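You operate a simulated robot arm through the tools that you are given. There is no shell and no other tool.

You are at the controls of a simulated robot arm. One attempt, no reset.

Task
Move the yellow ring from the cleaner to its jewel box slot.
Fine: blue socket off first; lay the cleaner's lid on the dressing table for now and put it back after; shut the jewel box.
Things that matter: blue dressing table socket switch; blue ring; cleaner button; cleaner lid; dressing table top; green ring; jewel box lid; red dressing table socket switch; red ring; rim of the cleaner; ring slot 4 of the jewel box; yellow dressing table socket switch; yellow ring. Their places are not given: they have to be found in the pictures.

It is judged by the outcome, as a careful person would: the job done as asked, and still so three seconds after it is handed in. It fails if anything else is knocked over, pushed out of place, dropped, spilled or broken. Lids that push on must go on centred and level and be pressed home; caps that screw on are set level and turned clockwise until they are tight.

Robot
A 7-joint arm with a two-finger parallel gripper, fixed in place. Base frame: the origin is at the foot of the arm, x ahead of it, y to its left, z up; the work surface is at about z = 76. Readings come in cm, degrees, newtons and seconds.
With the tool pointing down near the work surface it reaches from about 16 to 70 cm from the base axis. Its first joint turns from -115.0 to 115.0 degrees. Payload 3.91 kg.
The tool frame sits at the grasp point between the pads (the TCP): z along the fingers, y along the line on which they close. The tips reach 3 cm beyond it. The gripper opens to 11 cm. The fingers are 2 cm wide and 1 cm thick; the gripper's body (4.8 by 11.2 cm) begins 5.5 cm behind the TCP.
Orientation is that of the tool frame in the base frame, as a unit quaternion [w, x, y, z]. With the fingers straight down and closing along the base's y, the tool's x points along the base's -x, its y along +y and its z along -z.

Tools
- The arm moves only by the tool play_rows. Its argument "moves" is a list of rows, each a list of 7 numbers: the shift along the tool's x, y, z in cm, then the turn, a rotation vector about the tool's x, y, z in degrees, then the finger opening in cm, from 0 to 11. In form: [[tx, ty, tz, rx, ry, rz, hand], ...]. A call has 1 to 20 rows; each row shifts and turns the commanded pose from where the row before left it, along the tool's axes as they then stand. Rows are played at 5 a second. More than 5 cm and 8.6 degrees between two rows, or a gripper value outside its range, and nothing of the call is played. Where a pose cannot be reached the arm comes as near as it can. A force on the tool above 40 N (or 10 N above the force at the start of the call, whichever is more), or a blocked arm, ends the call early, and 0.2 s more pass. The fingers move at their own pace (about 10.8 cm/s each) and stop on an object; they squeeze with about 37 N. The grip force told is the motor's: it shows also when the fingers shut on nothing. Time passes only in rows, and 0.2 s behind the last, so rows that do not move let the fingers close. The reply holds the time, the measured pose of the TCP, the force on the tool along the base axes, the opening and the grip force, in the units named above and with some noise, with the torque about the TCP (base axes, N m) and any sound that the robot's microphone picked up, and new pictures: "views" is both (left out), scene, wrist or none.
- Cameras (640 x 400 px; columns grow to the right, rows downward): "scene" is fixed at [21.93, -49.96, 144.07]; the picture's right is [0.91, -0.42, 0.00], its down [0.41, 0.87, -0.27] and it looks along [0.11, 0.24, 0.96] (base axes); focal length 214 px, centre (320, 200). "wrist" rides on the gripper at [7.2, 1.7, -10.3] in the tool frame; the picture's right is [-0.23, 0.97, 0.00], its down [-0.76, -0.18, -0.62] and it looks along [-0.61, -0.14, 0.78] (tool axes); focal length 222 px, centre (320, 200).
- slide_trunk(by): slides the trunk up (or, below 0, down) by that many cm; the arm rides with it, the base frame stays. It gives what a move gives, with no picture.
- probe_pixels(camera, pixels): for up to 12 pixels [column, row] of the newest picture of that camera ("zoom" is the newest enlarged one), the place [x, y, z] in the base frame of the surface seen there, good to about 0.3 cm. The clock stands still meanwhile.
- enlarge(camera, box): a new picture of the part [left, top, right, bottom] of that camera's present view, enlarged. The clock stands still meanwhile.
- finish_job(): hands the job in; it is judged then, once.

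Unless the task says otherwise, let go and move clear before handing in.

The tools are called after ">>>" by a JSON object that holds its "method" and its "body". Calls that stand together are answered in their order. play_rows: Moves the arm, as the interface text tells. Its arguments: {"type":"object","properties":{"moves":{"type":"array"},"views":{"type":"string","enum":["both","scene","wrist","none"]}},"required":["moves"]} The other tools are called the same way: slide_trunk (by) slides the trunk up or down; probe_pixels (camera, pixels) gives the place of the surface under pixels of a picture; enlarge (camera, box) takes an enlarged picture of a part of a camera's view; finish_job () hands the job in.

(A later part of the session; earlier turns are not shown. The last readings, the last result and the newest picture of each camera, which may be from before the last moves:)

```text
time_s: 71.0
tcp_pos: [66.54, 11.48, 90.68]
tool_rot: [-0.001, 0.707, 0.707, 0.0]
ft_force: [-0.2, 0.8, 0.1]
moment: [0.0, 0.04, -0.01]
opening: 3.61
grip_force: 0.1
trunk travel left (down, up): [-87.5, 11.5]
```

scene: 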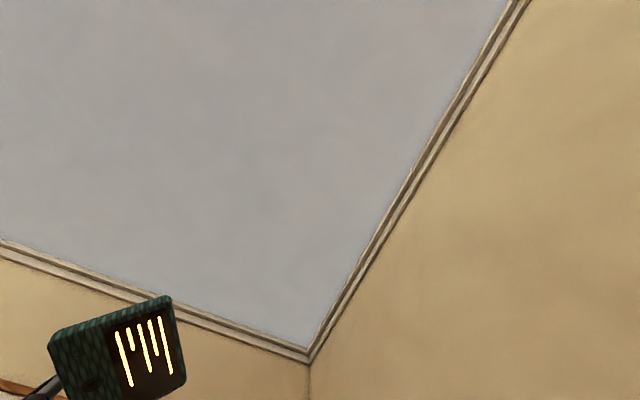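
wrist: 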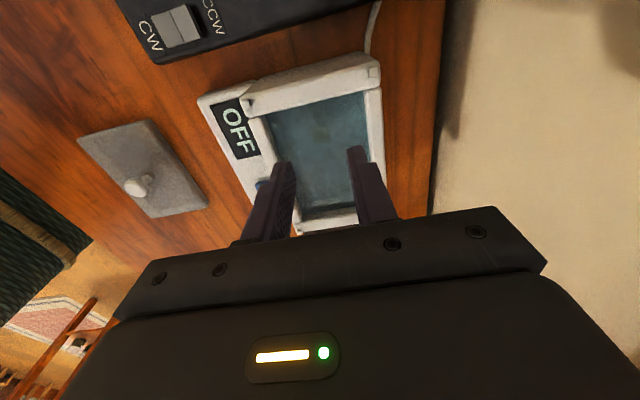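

Averaged TCP is [66.54, 11.51, 90.72]; I'll shift −0.3 in y and descend slowly into the basin to TCP z≈83.8, still open.

>>> {"method": "play_rows", "body": {"moves": [[-0.3, -0.05, 2, 0, 0, 0, 3.6], [0, 0, 2, 0, 0, 0, 3.6], [0, 0, 1.2, 0, 0, 0, 3.6], [0, 0, 0.9, 0, 0, 0, 3.6], [0, 0, 0.7, 0, 0, 0, 3.6], [0, 0, 0, 0, 0, 0, 3.6]], "views": "wrist"}}

>>> {"method": "enlarge", "body": {"camera": "wrist", "box": [250, 90, 400, 210]}}

```text
time_s: 72.4
tcp_pos: [66.55, 11.01, 83.78]
tool_rot: [0.0, 0.707, 0.708, -0.001]
ft_force: [0.4, 0.1, 0.0]
moment: [0.0, -0.01, 0.02]
opening: 3.6
grip_force: 0.1
trunk travel left (down, up): [-87.5, 11.5]
```

wrist: 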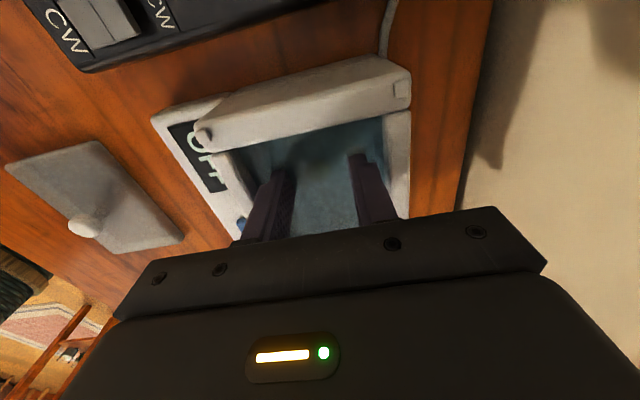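

```text
3.33 times, centred on (325, 150) of wrist
```

zoom: 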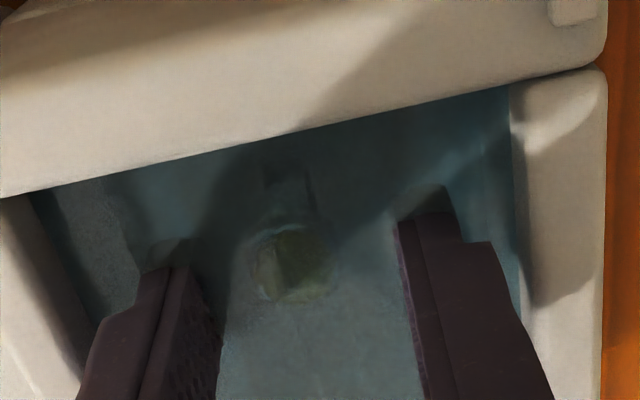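

The stone sits between the fingertips at (290,263) in zoom, no contact force. I'll nudge to centre and close gently on the stone.

>>> {"method": "play_rows", "body": {"moves": [[0.1, -0.12, 0, 0, 0, 0, 3], [0, 0, 0, 0, 0, 0, 2.4], [0, 0, 0, 0, 0, 0, 1.9], [0, 0, 0, 0, 0, 0, 1.4], [0, 0, 0, 0, 0, 0, 0.8], [0, 0, 0, 0, 0, 0, 0.8]], "views": "wrist"}}

>>> {"method": "enlarge", "body": {"camera": "wrist", "box": [250, 90, 400, 210]}}

```text
time_s: 73.8
tcp_pos: [66.52, 11.18, 84.08]
tool_rot: [-0.001, 0.706, 0.708, -0.001]
ft_force: [-0.3, 0.7, 0.7]
moment: [0.01, -0.01, 0.01]
opening: 1.51
grip_force: 37.0
trunk travel left (down, up): [-87.5, 11.5]
```

wrist: 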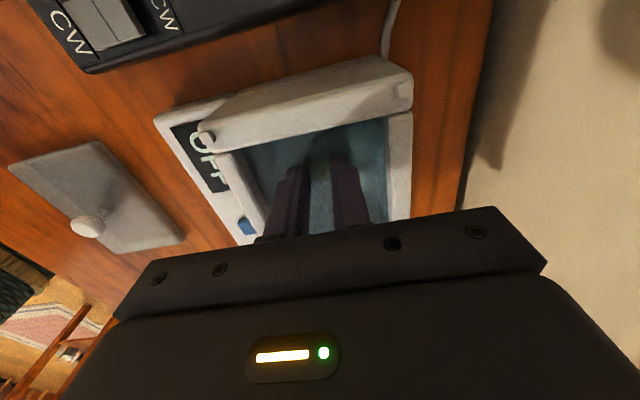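

```text
3.33 times, centred on (325, 150) of wrist
```

zoom: 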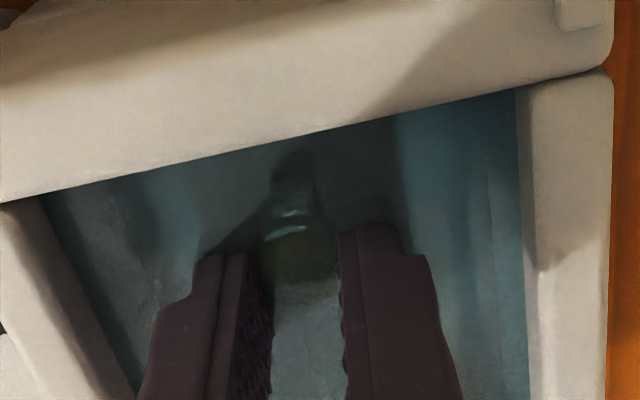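

Holding something 1.51 cm wide — matches the stone. I'll lift slowly straight up and check it comes along.

>>> {"method": "play_rows", "body": {"moves": [[0, 0, -0.3, 0, 0, 0, 0.8], [0, 0, -0.4, 0, 0, 0, 0.8], [0, 0, -0.6, 0, 0, 0, 0.8], [0, 0, -1, 0, 0, 0, 0.8], [0, 0, -1.5, 0, 0, 0, 0.8], [0, 0, -2, 0, 0, 0, 0.8], [0, 0, -2, 0, 0, 0, 0.8], [0, 0, 0, 0, 0, 0, 0.8]], "views": "wrist"}}

>>> {"method": "enlarge", "body": {"camera": "wrist", "box": [250, 90, 400, 210]}}

```text
time_s: 75.6
tcp_pos: [66.22, 11.09, 91.66]
tool_rot: [0.0, 0.706, 0.708, -0.002]
ft_force: [-0.2, 0.1, 0.8]
moment: [0.0, 0.01, 0.01]
opening: 1.54
grip_force: 37.2
trunk travel left (down, up): [-87.5, 11.5]
```

wrist: 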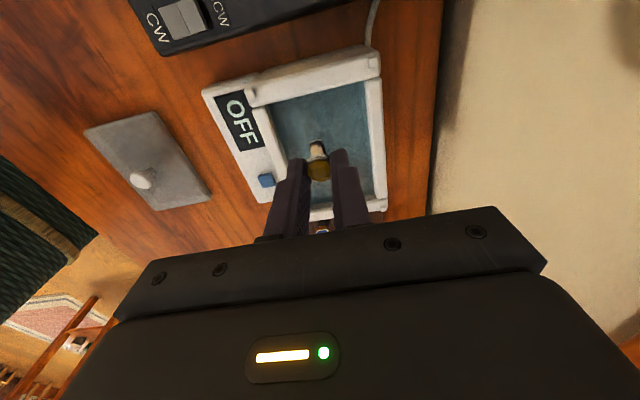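

```text
3.33 times, centred on (325, 150) of wrist
```

zoom: 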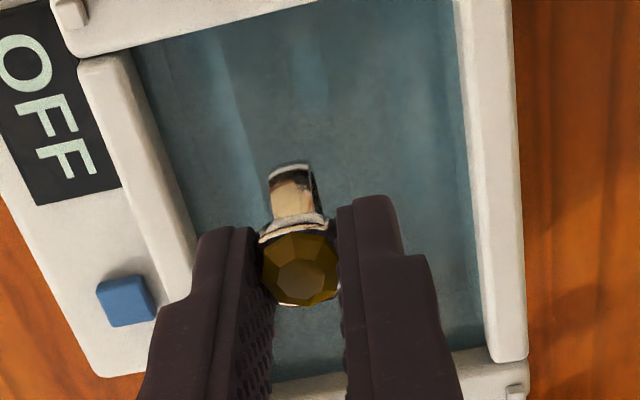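

The yellow ring is held upright by its stone, band hanging below the fingertips. I'll probe the ring's stone and band to know its offset from the TCP.

>>> {"method": "probe_pixels", "body": {"camera": "zoom", "pixels": [[300, 270], [300, 250], [300, 295], [290, 195], [292, 172], [280, 200], [305, 200], [293, 215], [275, 285], [325, 285]]}}

>>> {"method": "play_rows", "body": {"moves": [[0, 0, -2, 0, 0, 0, 0.8], [0, 0, 0, 0, 0, 0, 0.8]], "views": "wrist"}}

```text
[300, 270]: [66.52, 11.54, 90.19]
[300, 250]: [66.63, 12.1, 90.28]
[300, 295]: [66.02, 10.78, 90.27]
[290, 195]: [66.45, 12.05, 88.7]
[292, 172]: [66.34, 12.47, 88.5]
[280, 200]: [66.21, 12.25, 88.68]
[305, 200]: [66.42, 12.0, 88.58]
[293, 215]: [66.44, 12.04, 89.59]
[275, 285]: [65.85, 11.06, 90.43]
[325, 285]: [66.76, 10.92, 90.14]
```

```text
time_s: 76.2
tcp_pos: [66.33, 11.07, 93.71]
tool_rot: [0.0, 0.706, 0.708, -0.002]
ft_force: [0.8, 0.0, 0.1]
moment: [0.0, 0.0, -0.01]
opening: 1.55
grip_force: 37.1
trunk travel left (down, up): [-87.5, 11.5]
```

wrist: 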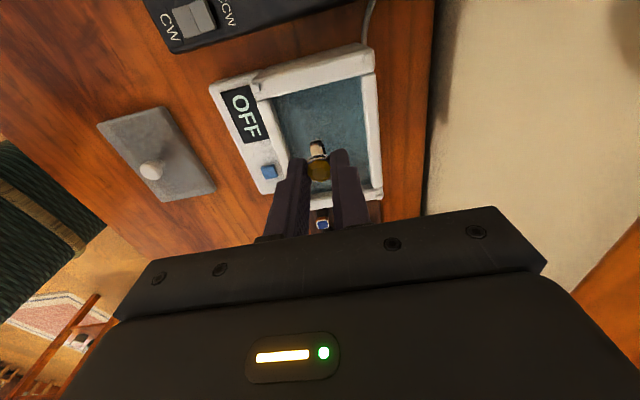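

The ring's stone top is ~1.4 cm below the TCP and its centre about +0.25 cm in y from the TCP. I'll raise and carry it to above slot 4 near [58.4, -43.2].

>>> {"method": "play_rows", "body": {"moves": [[0, 0, -4, 0, 0, 0, 0.8], [0, 0, -4, 0, 0, 0, 0.8], [0, 0, -4, 0, 0, 0, 0.8], [-4.5, -2, 0, 0, 0, 0, 0.8], [-4.5, -2, 0, 0, 0, 0, 0.8], [-4.5, -2, 0, 0, 0, 0, 0.8], [-4.5, -2, 0, 0, 0, 0, 0.8], [-4.5, 0, 0, 0, 0, 0, 0.8], [-4.5, 0, 0, 0, 0, 0, 0.8], [-4.5, 0, 0, 0, 0, 0, 0.8], [-4.5, 0, 0, 0, 0, 0, 0.8], [-4.5, 0, 0, 0, 0, 0, 0.8], [-4.5, 0, 0, 0, 0, 0, 0.8], [-4.5, 0, 0, 0, 0, 0, 0.8], [-4.5, 0, 0, 0, 0, 0, 0.8], [-0.5, 0, 0, 0, 0, 0, 0.8], [0, 0, 0, 0, 0, 0, 0.8]], "views": "wrist"}}

>>> {"method": "enlarge", "body": {"camera": "wrist", "box": [250, 80, 400, 200]}}

```text
time_s: 79.8
tcp_pos: [58.6, -43.44, 105.8]
tool_rot: [-0.001, 0.707, 0.707, -0.001]
ft_force: [1.5, -0.5, -0.1]
moment: [0.01, 0.01, 0.0]
opening: 1.51
grip_force: 36.6
trunk travel left (down, up): [-87.5, 11.5]
```

wrist: 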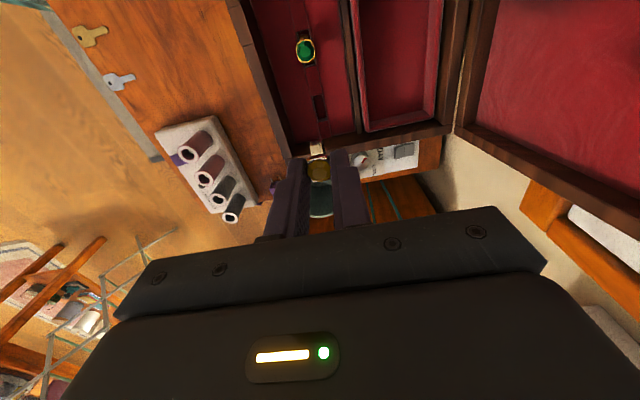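

```text
3.33 times, centred on (325, 140) of wrist
```

zoom: 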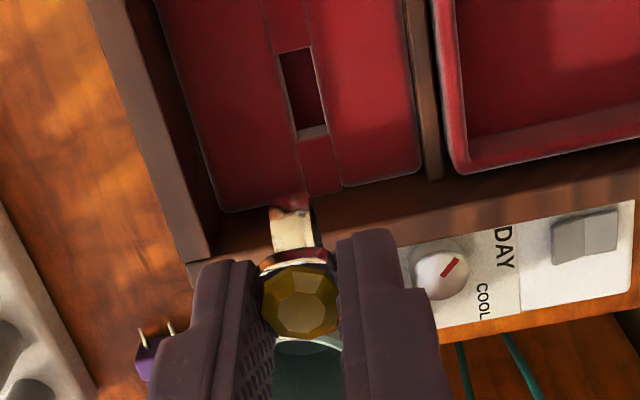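

A clear view: slot 4 is at (303,92) in the zoom and the ring below it in the image. I'll probe the slot edges from this side.

>>> {"method": "probe_pixels", "body": {"camera": "zoom", "pixels": [[276, 70], [288, 120], [318, 70], [332, 110], [293, 42], [314, 142], [303, 92], [298, 70], [312, 122], [310, 133], [355, 180], [200, 200]]}}

>>> {"method": "probe_pixels", "body": {"camera": "zoom", "pixels": [[300, 300], [300, 270], [300, 335], [290, 235], [290, 212], [275, 235], [310, 235], [265, 300], [337, 300], [295, 255], [280, 222], [300, 222]]}}

```text
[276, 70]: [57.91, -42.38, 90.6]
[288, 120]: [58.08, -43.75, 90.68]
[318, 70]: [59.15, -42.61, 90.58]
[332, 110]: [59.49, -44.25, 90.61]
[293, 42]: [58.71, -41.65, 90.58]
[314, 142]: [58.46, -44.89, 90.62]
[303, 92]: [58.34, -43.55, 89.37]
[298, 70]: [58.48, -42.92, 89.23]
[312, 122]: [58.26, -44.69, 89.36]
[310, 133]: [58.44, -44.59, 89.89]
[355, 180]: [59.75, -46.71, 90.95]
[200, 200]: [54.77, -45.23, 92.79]
```

```text
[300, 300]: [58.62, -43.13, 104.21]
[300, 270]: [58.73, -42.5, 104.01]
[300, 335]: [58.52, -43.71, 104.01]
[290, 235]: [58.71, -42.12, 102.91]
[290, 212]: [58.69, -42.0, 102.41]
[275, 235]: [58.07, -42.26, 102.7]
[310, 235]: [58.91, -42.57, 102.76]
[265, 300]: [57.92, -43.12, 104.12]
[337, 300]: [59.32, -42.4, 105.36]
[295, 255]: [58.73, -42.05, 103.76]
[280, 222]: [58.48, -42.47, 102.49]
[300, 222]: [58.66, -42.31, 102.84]
```

Slot and ring line up within ~0.2 cm: I estimate the ring needs about −0.15 cm in y. I'll apply that, descend to TCP z≈98.3 and recheck.

>>> {"method": "play_rows", "body": {"moves": [[-0.15, 0, 2.5, 0, 0, 0, 0.8], [0, 0, 2.5, 0, 0, 0, 0.8], [0, 0, 2.5, 0, 0, 0, 0.8], [0, 0, 0, 0, 0, 0, 0.8]], "views": "wrist"}}

>>> {"method": "enlarge", "body": {"camera": "wrist", "box": [260, 90, 380, 190]}}

```text
time_s: 80.8
tcp_pos: [58.55, -43.43, 98.37]
tool_rot: [0.0, 0.706, 0.708, -0.001]
ft_force: [-0.7, 0.1, 0.4]
moment: [0.0, 0.0, 0.02]
opening: 1.54
grip_force: 37.2
trunk travel left (down, up): [-87.5, 11.5]
```

wrist: 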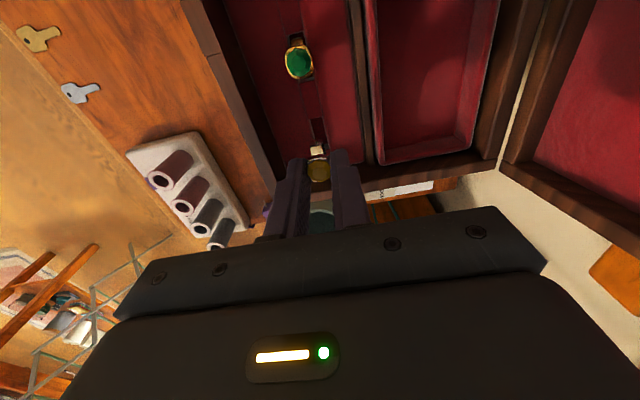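

```text
4.00 times, centred on (320, 140) of wrist
```

zoom: 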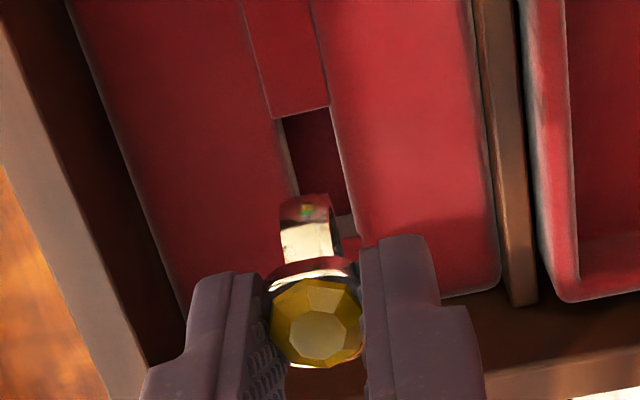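

In this closer view the slot (edges (282,119)–(330,107), centre ≈[58.67,-43.54]) and ring (≈[58.65,-43.3]) differ only in y. I'll shift −0.15 in y and descend to where the band should just enter the slot.

>>> {"method": "play_rows", "body": {"moves": [[-0.17, 0, 1, 0, 0, 0, 0.8], [0, 0, 0.8, 0, 0, 0, 0.8], [0, 0, 0.4, 0, 0, 0, 0.8], [0, 0, 0, 0, 0, 0, 0.8]], "views": "wrist"}}

>>> {"method": "enlarge", "body": {"camera": "wrist", "box": [270, 100, 370, 190]}}

```text
time_s: 81.8
tcp_pos: [58.61, -43.71, 96.16]
tool_rot: [0.0, 0.706, 0.708, -0.001]
ft_force: [0.4, -0.3, -0.2]
moment: [0.0, 0.05, -0.02]
opening: 1.56
grip_force: 37.2
trunk travel left (down, up): [-87.5, 11.5]
```

wrist: 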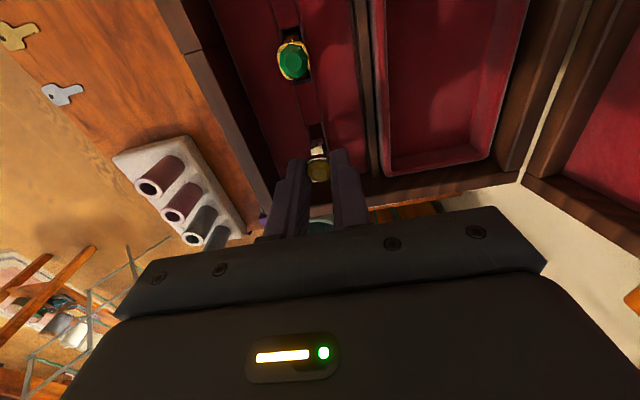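

```text
4.44 times, centred on (320, 145) of wrist
```

zoom: 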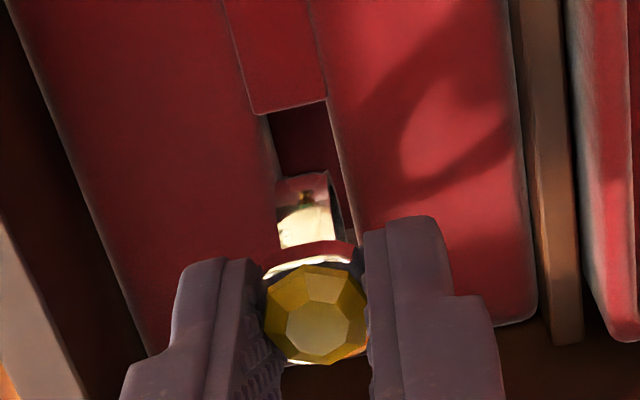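

Ring and slot are aligned within about 0.1 cm in both axes. I'll lower in small steps, stopping if a force appears.

>>> {"method": "play_rows", "body": {"moves": [[0, 0, 0.3, 0, 0, 0, 0.8], [0, 0, 0.3, 0, 0, 0, 0.8], [0, 0, 0.2, 0, 0, 0, 0.8], [0, 0, 0, 0, 0, 0, 0.8]], "views": "wrist"}}

>>> {"method": "enlarge", "body": {"camera": "wrist", "box": [270, 100, 370, 190]}}

```text
time_s: 82.8
tcp_pos: [58.42, -43.83, 95.28]
tool_rot: [-0.001, 0.707, 0.708, 0.0]
ft_force: [0.8, -0.1, -0.8]
moment: [0.0, -0.01, -0.01]
opening: 1.51
grip_force: 37.1
trunk travel left (down, up): [-87.5, 11.5]
```

wrist: 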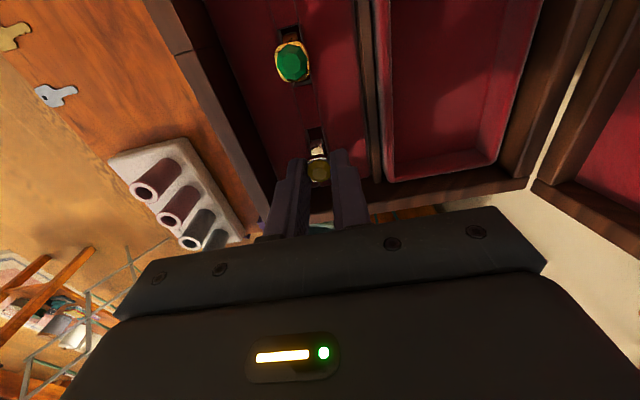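

```text
4.44 times, centred on (320, 145) of wrist
```

zoom: 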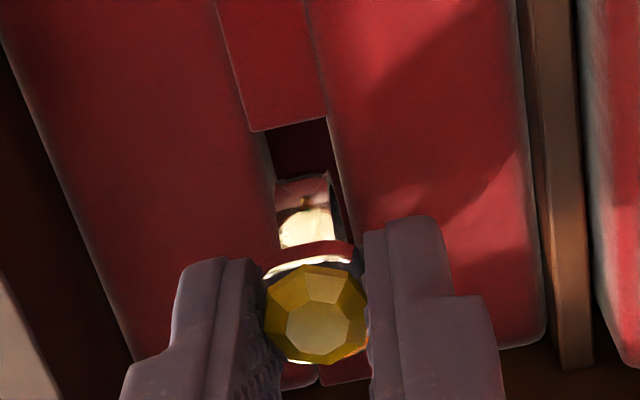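

The band is entering the slot, centred between its left and right edges, no force. I'll continue down gently to seat it.

>>> {"method": "play_rows", "body": {"moves": [[0, 0, 0.2, 0, 0, 0, 0.8], [0, 0, 0.2, 0, 0, 0, 0.8], [0, 0, 0, 0, 0, 0, 0.8]], "views": "none"}}

>>> {"method": "play_rows", "body": {"moves": [[0, 0, 0.2, 0, 0, 0, 0.8], [0, 0, 0.2, 0, 0, 0, 0.8], [0, 0, 0, 0, 0, 0, 0.8]], "views": "wrist"}}

>>> {"method": "enlarge", "body": {"camera": "wrist", "box": [270, 100, 370, 190]}}

```text
time_s: 83.6
tcp_pos: [58.6, -43.8, 94.89]
tool_rot: [0.0, 0.707, 0.707, 0.0]
ft_force: [-0.1, 0.0, -0.2]
moment: [0.01, 0.0, 0.01]
opening: 1.52
grip_force: 36.9
trunk travel left (down, up): [-87.5, 11.5]
```

```text
time_s: 84.4
tcp_pos: [58.6, -43.78, 94.33]
tool_rot: [-0.001, 0.706, 0.708, 0.0]
ft_force: [-0.5, -0.2, 0.1]
moment: [0.02, -0.04, 0.02]
opening: 1.53
grip_force: 37.0
trunk travel left (down, up): [-87.5, 11.5]
```

wrist: 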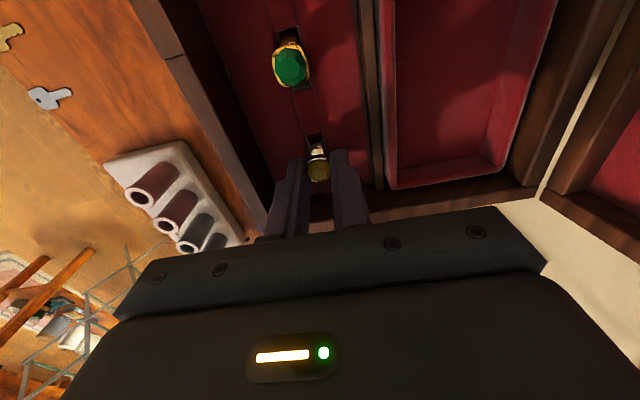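

```text
4.44 times, centred on (320, 145) of wrist
```

zoom: 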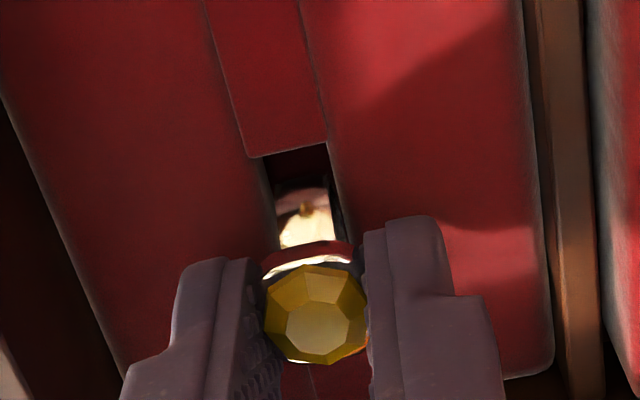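

Still no force at z=94.33 and the band is well inside the slot, with a slightly bigger gap on the near (+y) side. I'll shift +0.1 in y and keep lowering in 0.15 cm steps until it touches bottom.

>>> {"method": "play_rows", "body": {"moves": [[0.1, 0, 0, 0, 0, 0, 0.8], [0, 0, 0.15, 0, 0, 0, 0.8], [0, 0, 0, 0, 0, 0, 0.8]], "views": "none"}}

>>> {"method": "play_rows", "body": {"moves": [[0, 0, 0.15, 0, 0, 0, 0.8], [0, 0, 0, 0, 0, 0, 0.8]], "views": "wrist"}}

>>> {"method": "enlarge", "body": {"camera": "wrist", "box": [270, 100, 370, 190]}}

```text
time_s: 85.2
tcp_pos: [58.48, -43.71, 94.32]
tool_rot: [0.0, 0.707, 0.708, 0.0]
ft_force: [-0.5, -0.7, 0.7]
moment: [0.01, -0.02, -0.01]
opening: 1.53
grip_force: 36.6
trunk travel left (down, up): [-87.5, 11.5]
```

```text
time_s: 85.8
tcp_pos: [58.53, -43.58, 94.28]
tool_rot: [0.001, 0.706, 0.708, -0.001]
ft_force: [-0.1, -0.3, 7.1]
moment: [0.01, 0.02, -0.01]
opening: 1.52
grip_force: 36.9
trunk travel left (down, up): [-87.5, 11.5]
```

wrist: 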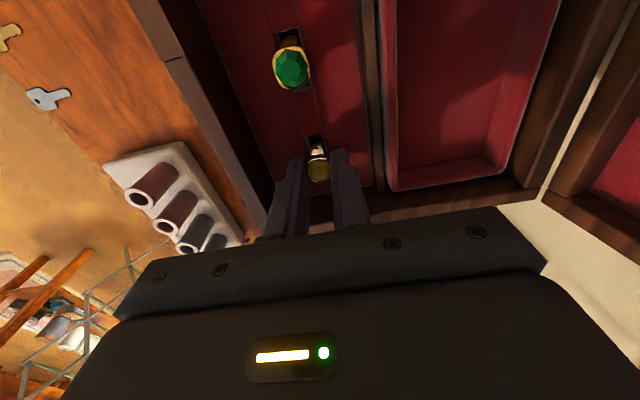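

```text
4.44 times, centred on (320, 145) of wrist
```

zoom: 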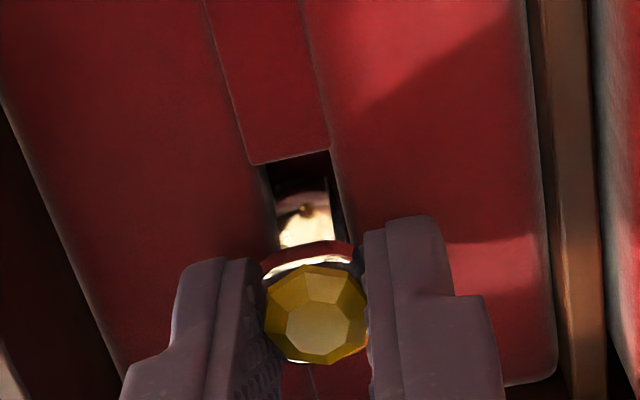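

A 7 N upward force: the ring has reached the slot floor, stone top ≈92.8 like its neighbours. I'll open gradually and rise straight up.

>>> {"method": "play_rows", "body": {"moves": [[0, 0, 0, 0, 0, 0, 1.7], [0, 0, 0, 0, 0, 0, 2.2], [0, 0, 0, 0, 0, 0, 3], [0, 0, 0, 0, 0, 0, 3.4], [0, 0, -0.5, 0, 0, 0, 3.4], [0, 0, -1, 0, 0, 0, 3.4], [0, 0, -2, 0, 0, 0, 3.4], [0, 0, -3, 0, 0, 0, 3.4]], "views": "wrist"}}

>>> {"method": "enlarge", "body": {"camera": "wrist", "box": [250, 20, 400, 190]}}

```text
time_s: 87.6
tcp_pos: [58.62, -43.79, 100.84]
tool_rot: [-0.001, 0.706, 0.708, 0.0]
ft_force: [0.7, 0.2, -0.2]
moment: [0.01, 0.03, -0.03]
opening: 3.38
grip_force: 0.1
trunk travel left (down, up): [-87.5, 11.5]
```

wrist: 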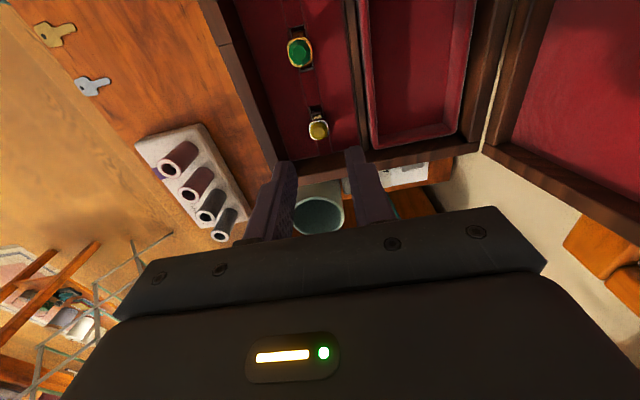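

```text
2.35 times, centred on (325, 105) of wrist
```

zoom: 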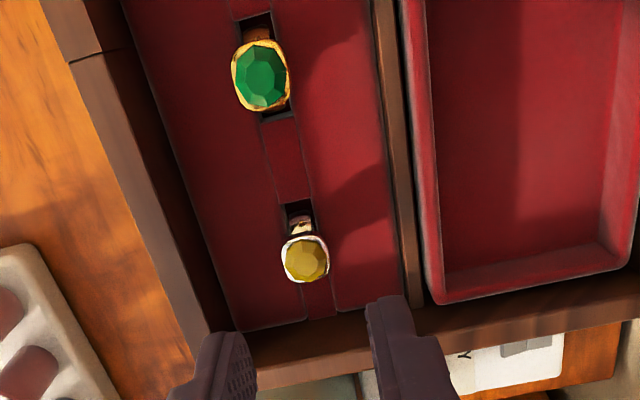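

The yellow ring stands in slot 4 at (318,128), upright beside the green one. I'll probe its height to compare with the green ring.

>>> {"method": "enlarge", "body": {"camera": "wrist", "box": [280, 20, 360, 150]}}

>>> {"method": "probe_pixels", "body": {"camera": "wrist", "pixels": [[318, 130], [316, 127], [321, 132], [299, 51], [302, 55], [316, 117], [300, 38], [340, 110], [296, 120]]}}

```text
3.08 times, centred on (320, 85) of wrist
```

zoom: 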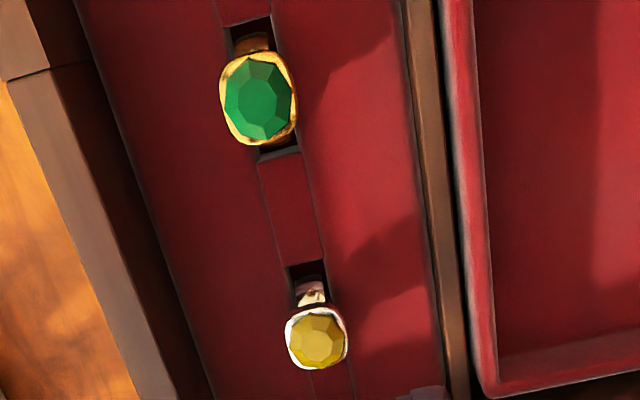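

```text
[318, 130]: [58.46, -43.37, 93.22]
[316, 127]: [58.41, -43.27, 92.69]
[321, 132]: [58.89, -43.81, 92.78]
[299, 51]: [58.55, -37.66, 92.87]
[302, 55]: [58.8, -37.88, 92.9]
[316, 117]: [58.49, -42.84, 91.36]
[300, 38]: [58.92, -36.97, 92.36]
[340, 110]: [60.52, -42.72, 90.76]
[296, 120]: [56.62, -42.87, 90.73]
```

Yellow stone top z≈92.9, same as the green ring's — seated. Now I'll rise, turn the wrist back and prepare to close the jewel box by its knob.

>>> {"method": "play_rows", "body": {"moves": [[0, 0, -4.5, 0, 0, 0, 4], [0, 0, -4.5, 0, 0, 0, 4], [0, 0, -4.5, 0, 0, 0, 4], [0, 0, -4.5, 0, 0, 0, 4], [0, 0, -4.5, 0, 0, 0, 4], [4.4, 0, 0, 0, 0, 0, 4], [4.4, 0, 0, 0, 0, 0, 4], [0, 0, 0, 0, 0, -8.2, 4], [0, 0, 0, 0, 0, -8.2, 4], [0, 0, 0, 0, 0, -8.2, 4], [0, 0, 0, 0, 0, -8.2, 4], [0, 0, 0, 0, 0, -8.2, 4], [0, 0, 0, 0, 0, -8.2, 4], [0, 0, 0, 0, 0, -8.2, 4], [0, 0, 0, 0, 0, -8.2, 4], [0, 0, 0, 0, 0, -8.2, 4], [0, 0, 0, 0, 0, -8.2, 4], [0, 0, 0, 0, 0, -8, 4]], "views": "wrist"}}

```text
time_s: 91.4
tcp_pos: [58.48, -34.87, 123.16]
tool_rot: [-0.001, -0.002, 1.0, -0.001]
ft_force: [0.6, 0.4, 0.6]
moment: [0.03, 0.01, -0.02]
opening: 3.98
grip_force: 0.1
trunk travel left (down, up): [-87.5, 11.5]
```

wrist: 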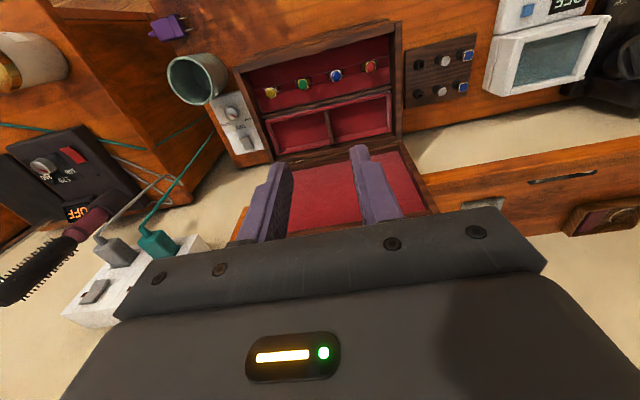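

All four rings are visible in the box at (271–370, 65–92). I'll pitch forward to see the lid's knob.

>>> {"method": "play_rows", "body": {"moves": [[0, 0, 0, 0, -8, 0, 4.5], [0, 0, 0, 0, -8, 0, 4.5], [0, 0, 0, 0, -8, 0, 4.5], [0, 0, 0, 0, -8, 0, 4.5], [0, 0, 0, 0, -8, 0, 4.5], [0, 0, 0, 0, -4, 0, 4.5], [0, 0, 0, 0, 0, 0, 4.5]], "views": "wrist"}}

```text
time_s: 93.0
tcp_pos: [58.61, -34.9, 123.19]
tool_rot: [0.375, -0.001, 0.927, -0.001]
ft_force: [-0.3, 0.6, 0.4]
moment: [-0.02, -0.01, 0.0]
opening: 4.49
grip_force: 0.1
trunk travel left (down, up): [-87.5, 11.5]
```

wrist: 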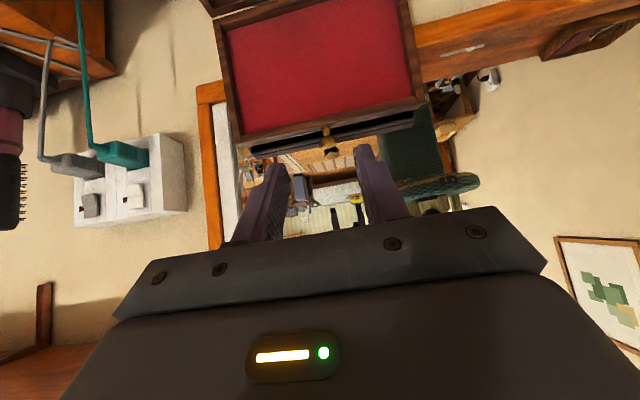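

>>> {"method": "enlarge", "body": {"camera": "wrist", "box": [220, 90, 430, 200]}}

>>> {"method": "probe_pixels", "body": {"camera": "wrist", "pixels": [[328, 132], [328, 142], [330, 148], [333, 153], [326, 146], [250, 138], [410, 105], [320, 125], [290, 100], [335, 148]]}}

```text
3.05 times, centred on (325, 145) of wrist
```

zoom: 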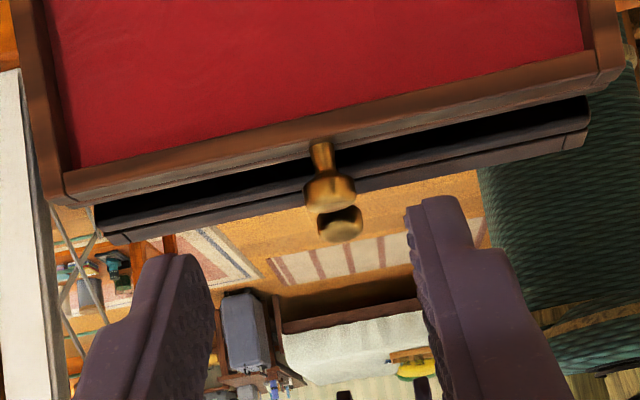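

```text
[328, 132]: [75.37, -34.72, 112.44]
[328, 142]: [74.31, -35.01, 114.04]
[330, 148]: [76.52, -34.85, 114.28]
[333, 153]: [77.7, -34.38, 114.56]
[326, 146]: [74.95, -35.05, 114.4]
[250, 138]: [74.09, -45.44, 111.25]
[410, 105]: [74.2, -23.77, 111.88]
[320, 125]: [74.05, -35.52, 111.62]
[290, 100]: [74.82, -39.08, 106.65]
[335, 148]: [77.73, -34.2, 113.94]
```

The knob head (zoom 330,190) is at about [75.7, -35, 113.6], ~2 cm in front of the mirror. I'll line up with it and approach along the tool axis, stopping short for a check.

>>> {"method": "play_rows", "body": {"moves": [[-2.85, -0.05, 0, 0, 0, 0, 4.5], [-2.85, -0.05, 0, 0, 0, 0, 4.5], [0, 0, 4, 0, 0, 0, 4.5], [0, 0, 4, 0, 0, 0, 4.5], [0, 0, 4, 0, 0, 0, 4.5], [0, 0, 0, 0, 0, 0, 4.5]], "views": "wrist"}}

>>> {"method": "enlarge", "body": {"camera": "wrist", "box": [220, 90, 430, 220]}}

```text
time_s: 94.4
tcp_pos: [70.94, -34.81, 118.64]
tool_rot: [0.374, -0.001, 0.927, 0.0]
ft_force: [0.1, -0.2, 0.3]
moment: [-0.02, 0.05, 0.01]
opening: 4.48
grip_force: 0.1
trunk travel left (down, up): [-87.5, 11.5]
```

wrist: 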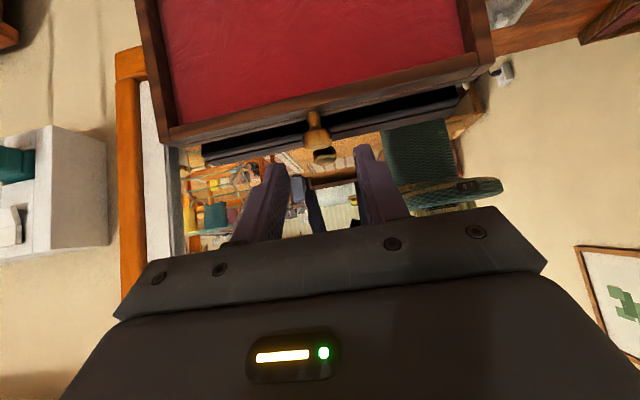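

```text
3.05 times, centred on (325, 155) of wrist
```

zoom: 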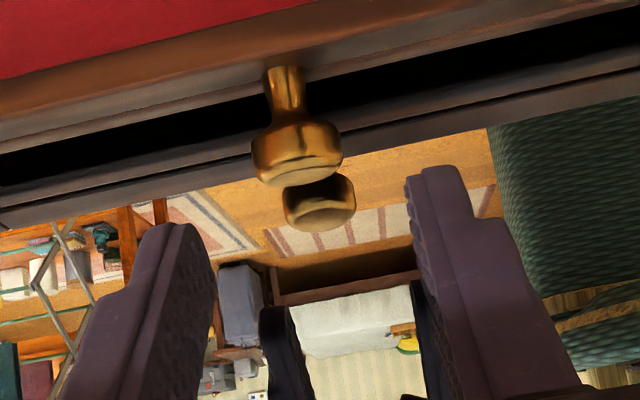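

Knob centre works out to about [75.7, -34.9, 113.7], straight ahead along the tool axis, 4.7 cm further. I'll advance and close on it.

>>> {"method": "play_rows", "body": {"moves": [[0, -0.1, 2, 0, 0, 0, 4.5], [0, 0, 1.7, 0, 0, 0, 4.5], [0, 0, 0.9, 0, 0, 0, 4.5], [0, 0, 0, 0, 0, 0, 3], [0, 0, 0, 0, 0, 0, 2], [0, 0, 0, 0, 0, 0, 1], [0, 0, 0, 0, 0, 0, 1]], "views": "wrist"}}

```text
time_s: 96.0
tcp_pos: [74.06, -35.05, 115.28]
tool_rot: [0.374, -0.001, 0.927, 0.0]
ft_force: [-0.2, -0.6, -1.8]
moment: [-0.02, 0.05, -0.05]
opening: 2.37
grip_force: 44.8
trunk travel left (down, up): [-87.5, 11.5]
```

wrist: 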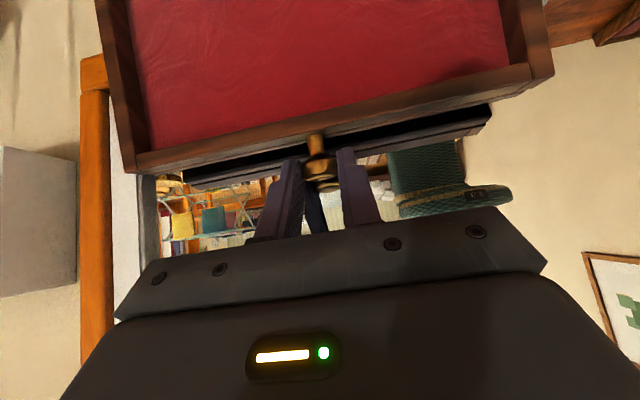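

Knob gripped (2.37 cm) with negligible force. I'll swing the lid forward along the reverse arc, constant tool pitch, in stages.

>>> {"method": "play_rows", "body": {"moves": [[0.631, 0, -0.9, 0, 0, 0, 1], [0.631, 0, -0.9, 0, 0, 0, 1], [0.689, 0, -0.798, 0, 0, 0, 1], [0.689, 0, -0.798, 0, 0, 0, 1], [0.769, 0, -0.715, 0, 0, 0, 1], [0.769, 0, -0.715, 0, 0, 0, 1], [0, 0, 0, 0, 0, 0, 1]], "views": "wrist"}}

```text
time_s: 97.6
tcp_pos: [68.04, -34.95, 115.69]
tool_rot: [0.373, -0.002, 0.928, 0.001]
ft_force: [4.2, 7.0, -3.8]
moment: [0.18, -0.84, 0.12]
opening: 2.37
grip_force: 45.1
trunk travel left (down, up): [-87.5, 11.5]
```

wrist: 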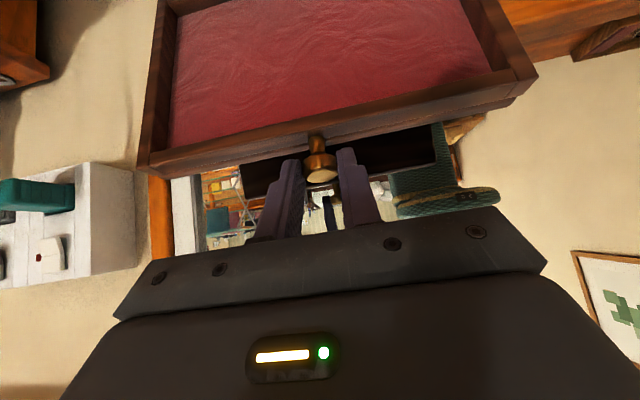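

Forces are small (±7 N). I'll continue to about 58° with slight y correction.

>>> {"method": "play_rows", "body": {"moves": [[0.87, 0.09, -0.6, 0, 0, 0, 1], [0.842, 0, -0.632, 0, 0, 0, 1], [0.9, 0, -0.543, 0, 0, 0, 1], [0.9, 0, -0.543, 0, 0, 0, 1], [0.952, 0, -0.447, 0, 0, 0, 1], [0.952, 0, -0.447, 0, 0, 0, 1], [0.996, 0, -0.343, 0, 0, 0, 1], [0.996, 0, -0.343, 0, 0, 0, 1], [0, 0, 0, 0, 0, 0, 1]], "views": "wrist"}}

```text
time_s: 99.6
tcp_pos: [59.94, -35.04, 113.39]
tool_rot: [0.374, -0.001, 0.928, 0.0]
ft_force: [6.1, -0.5, 0.2]
moment: [0.17, -1.22, 0.04]
opening: 2.34
grip_force: 45.1
trunk travel left (down, up): [-87.5, 11.5]
```

wrist: 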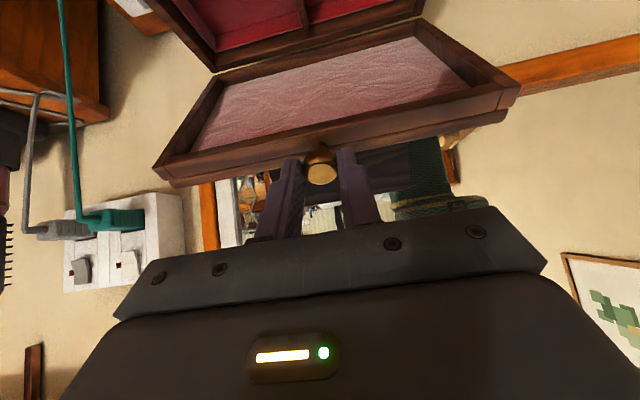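

Lid at ~58°, tracking well. Continuing down the arc.

>>> {"method": "play_rows", "body": {"moves": [[1.026, 0, -0.233, 0, 0, 0, 1], [1.026, 0, -0.233, 0, 0, 0, 1], [1.042, 0, -0.13, 0, 0, 0, 1], [1.042, 0, -0.13, 0, 0, 0, 1], [1.054, 0, -0.017, 0, 0, 0, 1], [1.054, 0, -0.017, 0, 0, 0, 1], [1.045, 0, 0.089, 0, 0, 0, 1], [1.045, 0, 0.089, 0, 0, 0, 1], [0, 0, 0, 0, 0, 0, 1]], "views": "wrist"}}

```text
time_s: 101.6
tcp_pos: [53.42, -34.89, 108.11]
tool_rot: [0.374, 0.0, 0.928, 0.0]
ft_force: [7.6, -5.5, 0.8]
moment: [-0.23, -1.33, -0.32]
opening: 2.34
grip_force: 45.3
trunk travel left (down, up): [-87.5, 11.5]
```

wrist: 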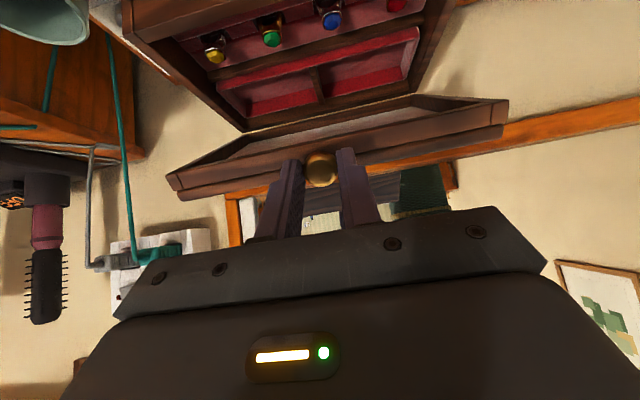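

Lid at ~34°, rings untouched inside. Continuing with small corrections in x and y.

>>> {"method": "play_rows", "body": {"moves": [[0.97, -0.08, 0.27, 0, 0, 0, 1], [1.036, 0, 0.202, 0, 0, 0, 1], [1.006, 0, 0.307, 0, 0, 0, 1], [1.006, 0, 0.307, 0, 0, 0, 1], [0.969, 0, 0.413, 0, 0, 0, 1], [0.969, 0, 0.413, 0, 0, 0, 1], [0, 0, 0, 0, 0, 0, 1]], "views": "wrist"}}

```text
time_s: 103.2
tcp_pos: [50.38, -34.98, 102.54]
tool_rot: [0.373, -0.001, 0.928, 0.0]
ft_force: [-2.1, -2.4, 4.3]
moment: [-0.08, -1.07, -0.32]
opening: 2.34
grip_force: 45.0
trunk travel left (down, up): [-87.5, 11.5]
```

wrist: 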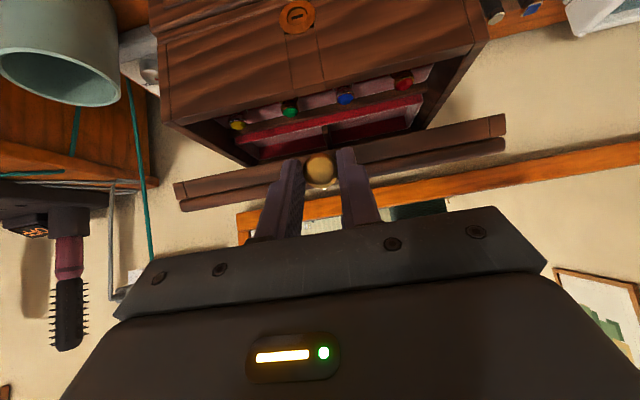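

Lid at ~16°. I'll do the next 12° then finish slowly until it seats.

>>> {"method": "play_rows", "body": {"moves": [[0.918, 0, 0.511, 0, 0, 0, 1], [0.918, 0, 0.511, 0, 0, 0, 1], [0.863, 0, 0.598, 0, 0, 0, 1], [0.6, 0, 0.42, 0, 0, 0, 1], [0, 0, 0, 0, 0, 0, 1]], "views": "wrist"}}

```text
time_s: 104.4
tcp_pos: [49.42, -35.0, 98.57]
tool_rot: [0.375, -0.002, 0.927, 0.0]
ft_force: [-2.2, 5.1, 4.3]
moment: [0.02, -1.24, -0.14]
opening: 2.34
grip_force: 45.0
trunk travel left (down, up): [-87.5, 11.5]
```

wrist: 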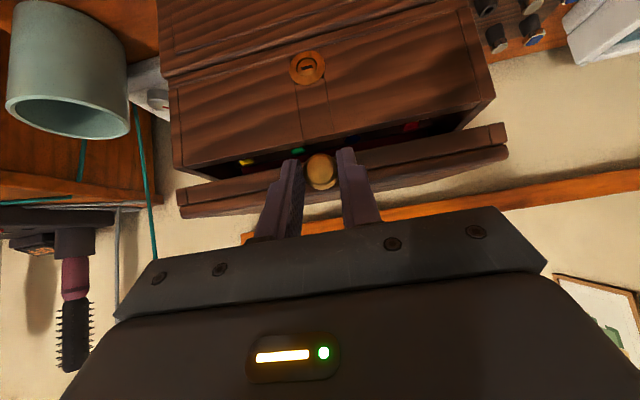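

About 5° left (gap still visible at (330,150)). I'll lower the last bit slowly.

>>> {"method": "play_rows", "body": {"moves": [[0.22, 0, 0.2, 0, 0, 0, 1], [0.22, 0, 0.2, 0, 0, 0, 1], [0.22, 0, 0.2, 0, 0, 0, 1], [0.22, 0, 0.2, 0, 0, 0, 1], [0, 0, 0, 0, 0, 0, 1]], "views": "none"}}

>>> {"method": "play_rows", "body": {"moves": [[0.15, 0, 0.14, 0, 0, 0, 1], [0.15, 0, 0.14, 0, 0, 0, 1], [0, 0, 0, 0, 0, 0, 1]], "views": "wrist"}}

```text
time_s: 105.6
tcp_pos: [49.31, -34.98, 97.6]
tool_rot: [0.374, -0.001, 0.928, 0.0]
ft_force: [-4.9, 7.9, 4.7]
moment: [0.1, -1.15, -0.13]
opening: 2.34
grip_force: 45.5
trunk travel left (down, up): [-87.5, 11.5]
```

```text
time_s: 106.4
tcp_pos: [49.32, -34.98, 97.15]
tool_rot: [0.374, -0.001, 0.928, -0.001]
ft_force: [-5.4, 8.4, 5.6]
moment: [0.08, -1.34, 0.15]
opening: 2.34
grip_force: 44.9
trunk travel left (down, up): [-87.5, 11.5]
```

wrist: 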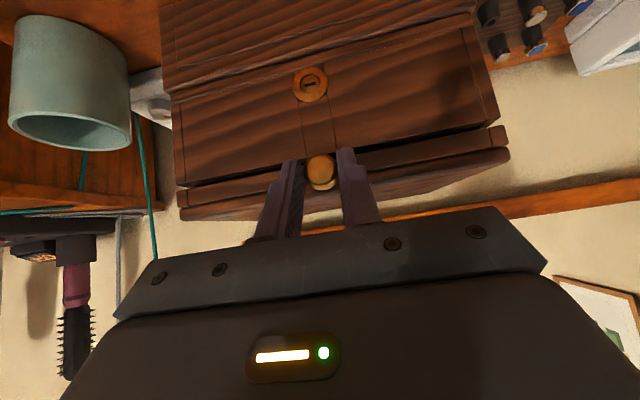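

Almost closed; a thin gap remains at (440,150). A few more small steps.

>>> {"method": "play_rows", "body": {"moves": [[0.14, 0.08, 0.14, 0, 0, 0, 1], [0.14, 0, 0.14, 0, 0, 0, 1], [0, 0, 0, 0, 0, 0, 1]], "views": "none"}}

>>> {"method": "play_rows", "body": {"moves": [[0.14, 0, 0.14, 0, 0, 0, 1], [0.14, 0, 0.14, 0, 0, 0, 1], [0, 0, 0, 0, 0, 0, 1]], "views": "wrist"}}

```text
time_s: 107.2
tcp_pos: [49.22, -34.98, 96.82]
tool_rot: [0.374, 0.0, 0.927, 0.0]
ft_force: [-1.8, 7.5, 3.9]
moment: [-0.06, 1.12, -0.1]
opening: 2.33
grip_force: 44.9
trunk travel left (down, up): [-87.5, 11.5]
```

```text
time_s: 108.0
tcp_pos: [49.28, -35.11, 96.75]
tool_rot: [0.377, -0.002, 0.926, -0.002]
ft_force: [-11.1, 2.5, 27.5]
moment: [-0.09, -0.22, 0.19]
opening: 2.35
grip_force: 44.9
trunk travel left (down, up): [-87.5, 11.5]
```

wrist: 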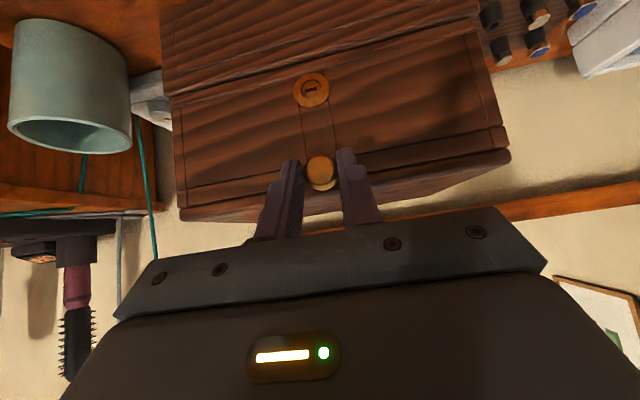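

The lid is down (27 N contact, seam closed). I'll relax the push, open the fingers and back away.

>>> {"method": "play_rows", "body": {"moves": [[-0.18, 0, -0.18, 0, 0, 0, 1], [0, 0, 0, 0, 0, 0, 2.8], [0, 0, 0, 0, 0, 0, 3.6], [0, 0, 0, 0, 0, 0, 4.5], [0, 0, -1.5, 0, 0, 0, 4.5], [0, 0, -3, 0, 0, 0, 4.5], [0, 0, -4, 0, 0, 0, 4.5], [0, 0, -4, 0, 0, 0, 4.5]], "views": "wrist"}}

>>> {"method": "enlarge", "body": {"camera": "wrist", "box": [170, 20, 500, 220]}}

```text
time_s: 109.8
tcp_pos: [40.74, -34.88, 105.52]
tool_rot: [0.374, -0.001, 0.927, -0.001]
ft_force: [0.4, 0.0, 1.1]
moment: [0.02, 0.0, 0.0]
opening: 4.51
grip_force: 0.2
trunk travel left (down, up): [-87.5, 11.5]
```

wrist: 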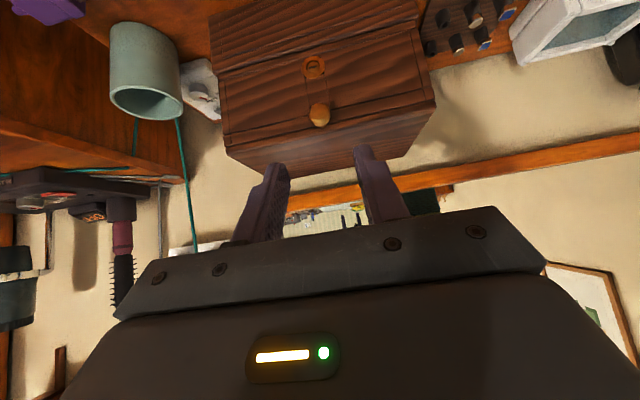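

```text
1.94 times, centred on (335, 120) of wrist
```

zoom: 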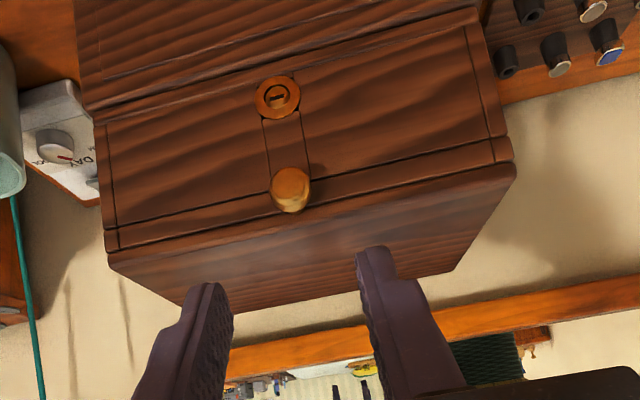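

The jewel box is shut with a tight seam. Now I'll re-level the tool and go over the cleaner's lid on the table.

>>> {"method": "play_rows", "body": {"moves": [[0, 0, 0, 0, 8, 0, 4.5], [0, 0, 0, 0, 8, 0, 4.5], [0, 0, 0, 0, 8, 0, 4.5], [0, 0, 0, 0, 8, 0, 4.5], [0, 0, 0, 0, 8, 0, 4.5], [0, 0, 0, 0, 4, 0, 4.5], [-0.24, 4.36, 1.2, 0, 0, 0, 4.5], [-0.24, 4.36, 1.2, 0, 0, 0, 4.5], [-0.24, 4.36, 1.2, 0, 0, 0, 4.5], [-0.24, 4.36, 1.2, 0, 0, 0, 4.5], [-0.24, 4.36, 1.2, 0, 0, 0, 4.5], [-0.24, 4.36, 1.2, 0, 0, 0, 4.5], [-0.24, 4.36, 1.2, 0, 0, 0, 4.5], [-0.24, 4.36, 1.2, 0, 0, 0, 4.5], [-0.24, 4.36, 1.2, 0, 0, 0, 4.5], [-0.24, 4.36, 1.2, 0, 0, 0, 4.5], [0, 0, 0, 0, 0, 0, 4.5]], "views": "wrist"}}

```text
time_s: 113.4
tcp_pos: [42.86, 8.6, 93.46]
tool_rot: [0.0, 0.001, 1.0, -0.001]
ft_force: [-0.6, -0.1, -0.2]
moment: [0.03, -0.01, -0.01]
opening: 4.48
grip_force: 0.1
trunk travel left (down, up): [-87.5, 11.5]
```

wrist: 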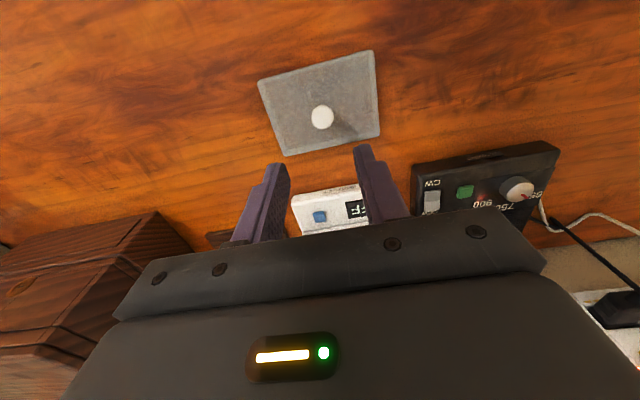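

The lid lies at (320,105) with its knob at (322,117). I'll probe the knob and lid corners to line up.

>>> {"method": "probe_pixels", "body": {"camera": "wrist", "pixels": [[322, 117], [313, 118], [331, 116], [322, 108], [322, 126], [262, 82], [372, 55], [290, 152], [378, 133]]}}

>>> {"method": "enlarge", "body": {"camera": "wrist", "box": [240, 40, 400, 170]}}

```text
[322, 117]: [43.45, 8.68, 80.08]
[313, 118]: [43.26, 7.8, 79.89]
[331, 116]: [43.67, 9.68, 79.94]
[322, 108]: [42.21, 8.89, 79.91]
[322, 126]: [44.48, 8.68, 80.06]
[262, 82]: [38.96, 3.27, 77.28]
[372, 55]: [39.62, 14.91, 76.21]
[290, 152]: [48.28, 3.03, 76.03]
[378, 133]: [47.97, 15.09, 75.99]
```

```text
3.08 times, centred on (320, 105) of wrist
```

zoom: 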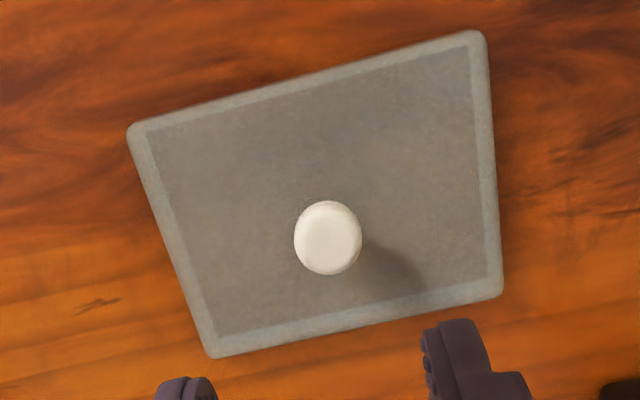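

Knob centre is about [43.3, 8.7]. I'll centre, descend to TCP z≈81.2 and close.

>>> {"method": "play_rows", "body": {"moves": [[-0.35, 0.07, 3.5, 0, 0, 0, 4.5], [0, 0, 3.5, 0, 0, 0, 4.5], [0, 0, 3, 0, 0, 0, 4.5], [0, 0, 1.5, 0, 0, 0, 4.5], [0, 0, 0.75, 0, 0, 0, 4.5], [0, 0, 0, 0, 0, 0, 1], [0, 0, 0, 0, 0, 0, 1], [0, 0, 0, 0, 0, 0, 1]], "views": "wrist"}}

```text
time_s: 115.2
tcp_pos: [43.58, 8.53, 81.37]
tool_rot: [-0.001, -0.001, 1.0, 0.0]
ft_force: [-0.5, -1.9, 5.5]
moment: [-0.02, -0.12, -0.08]
opening: 2.25
grip_force: 36.5
trunk travel left (down, up): [-87.5, 11.5]
```

wrist: 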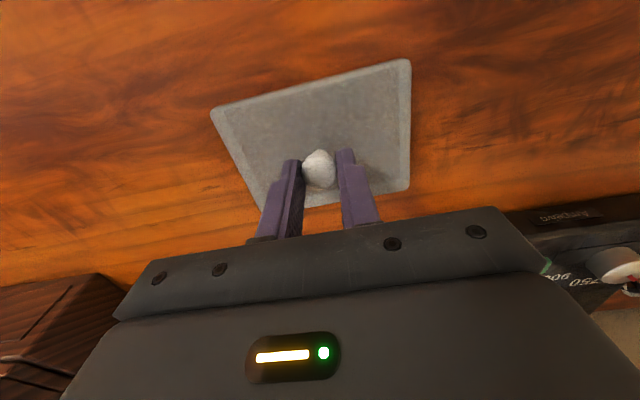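

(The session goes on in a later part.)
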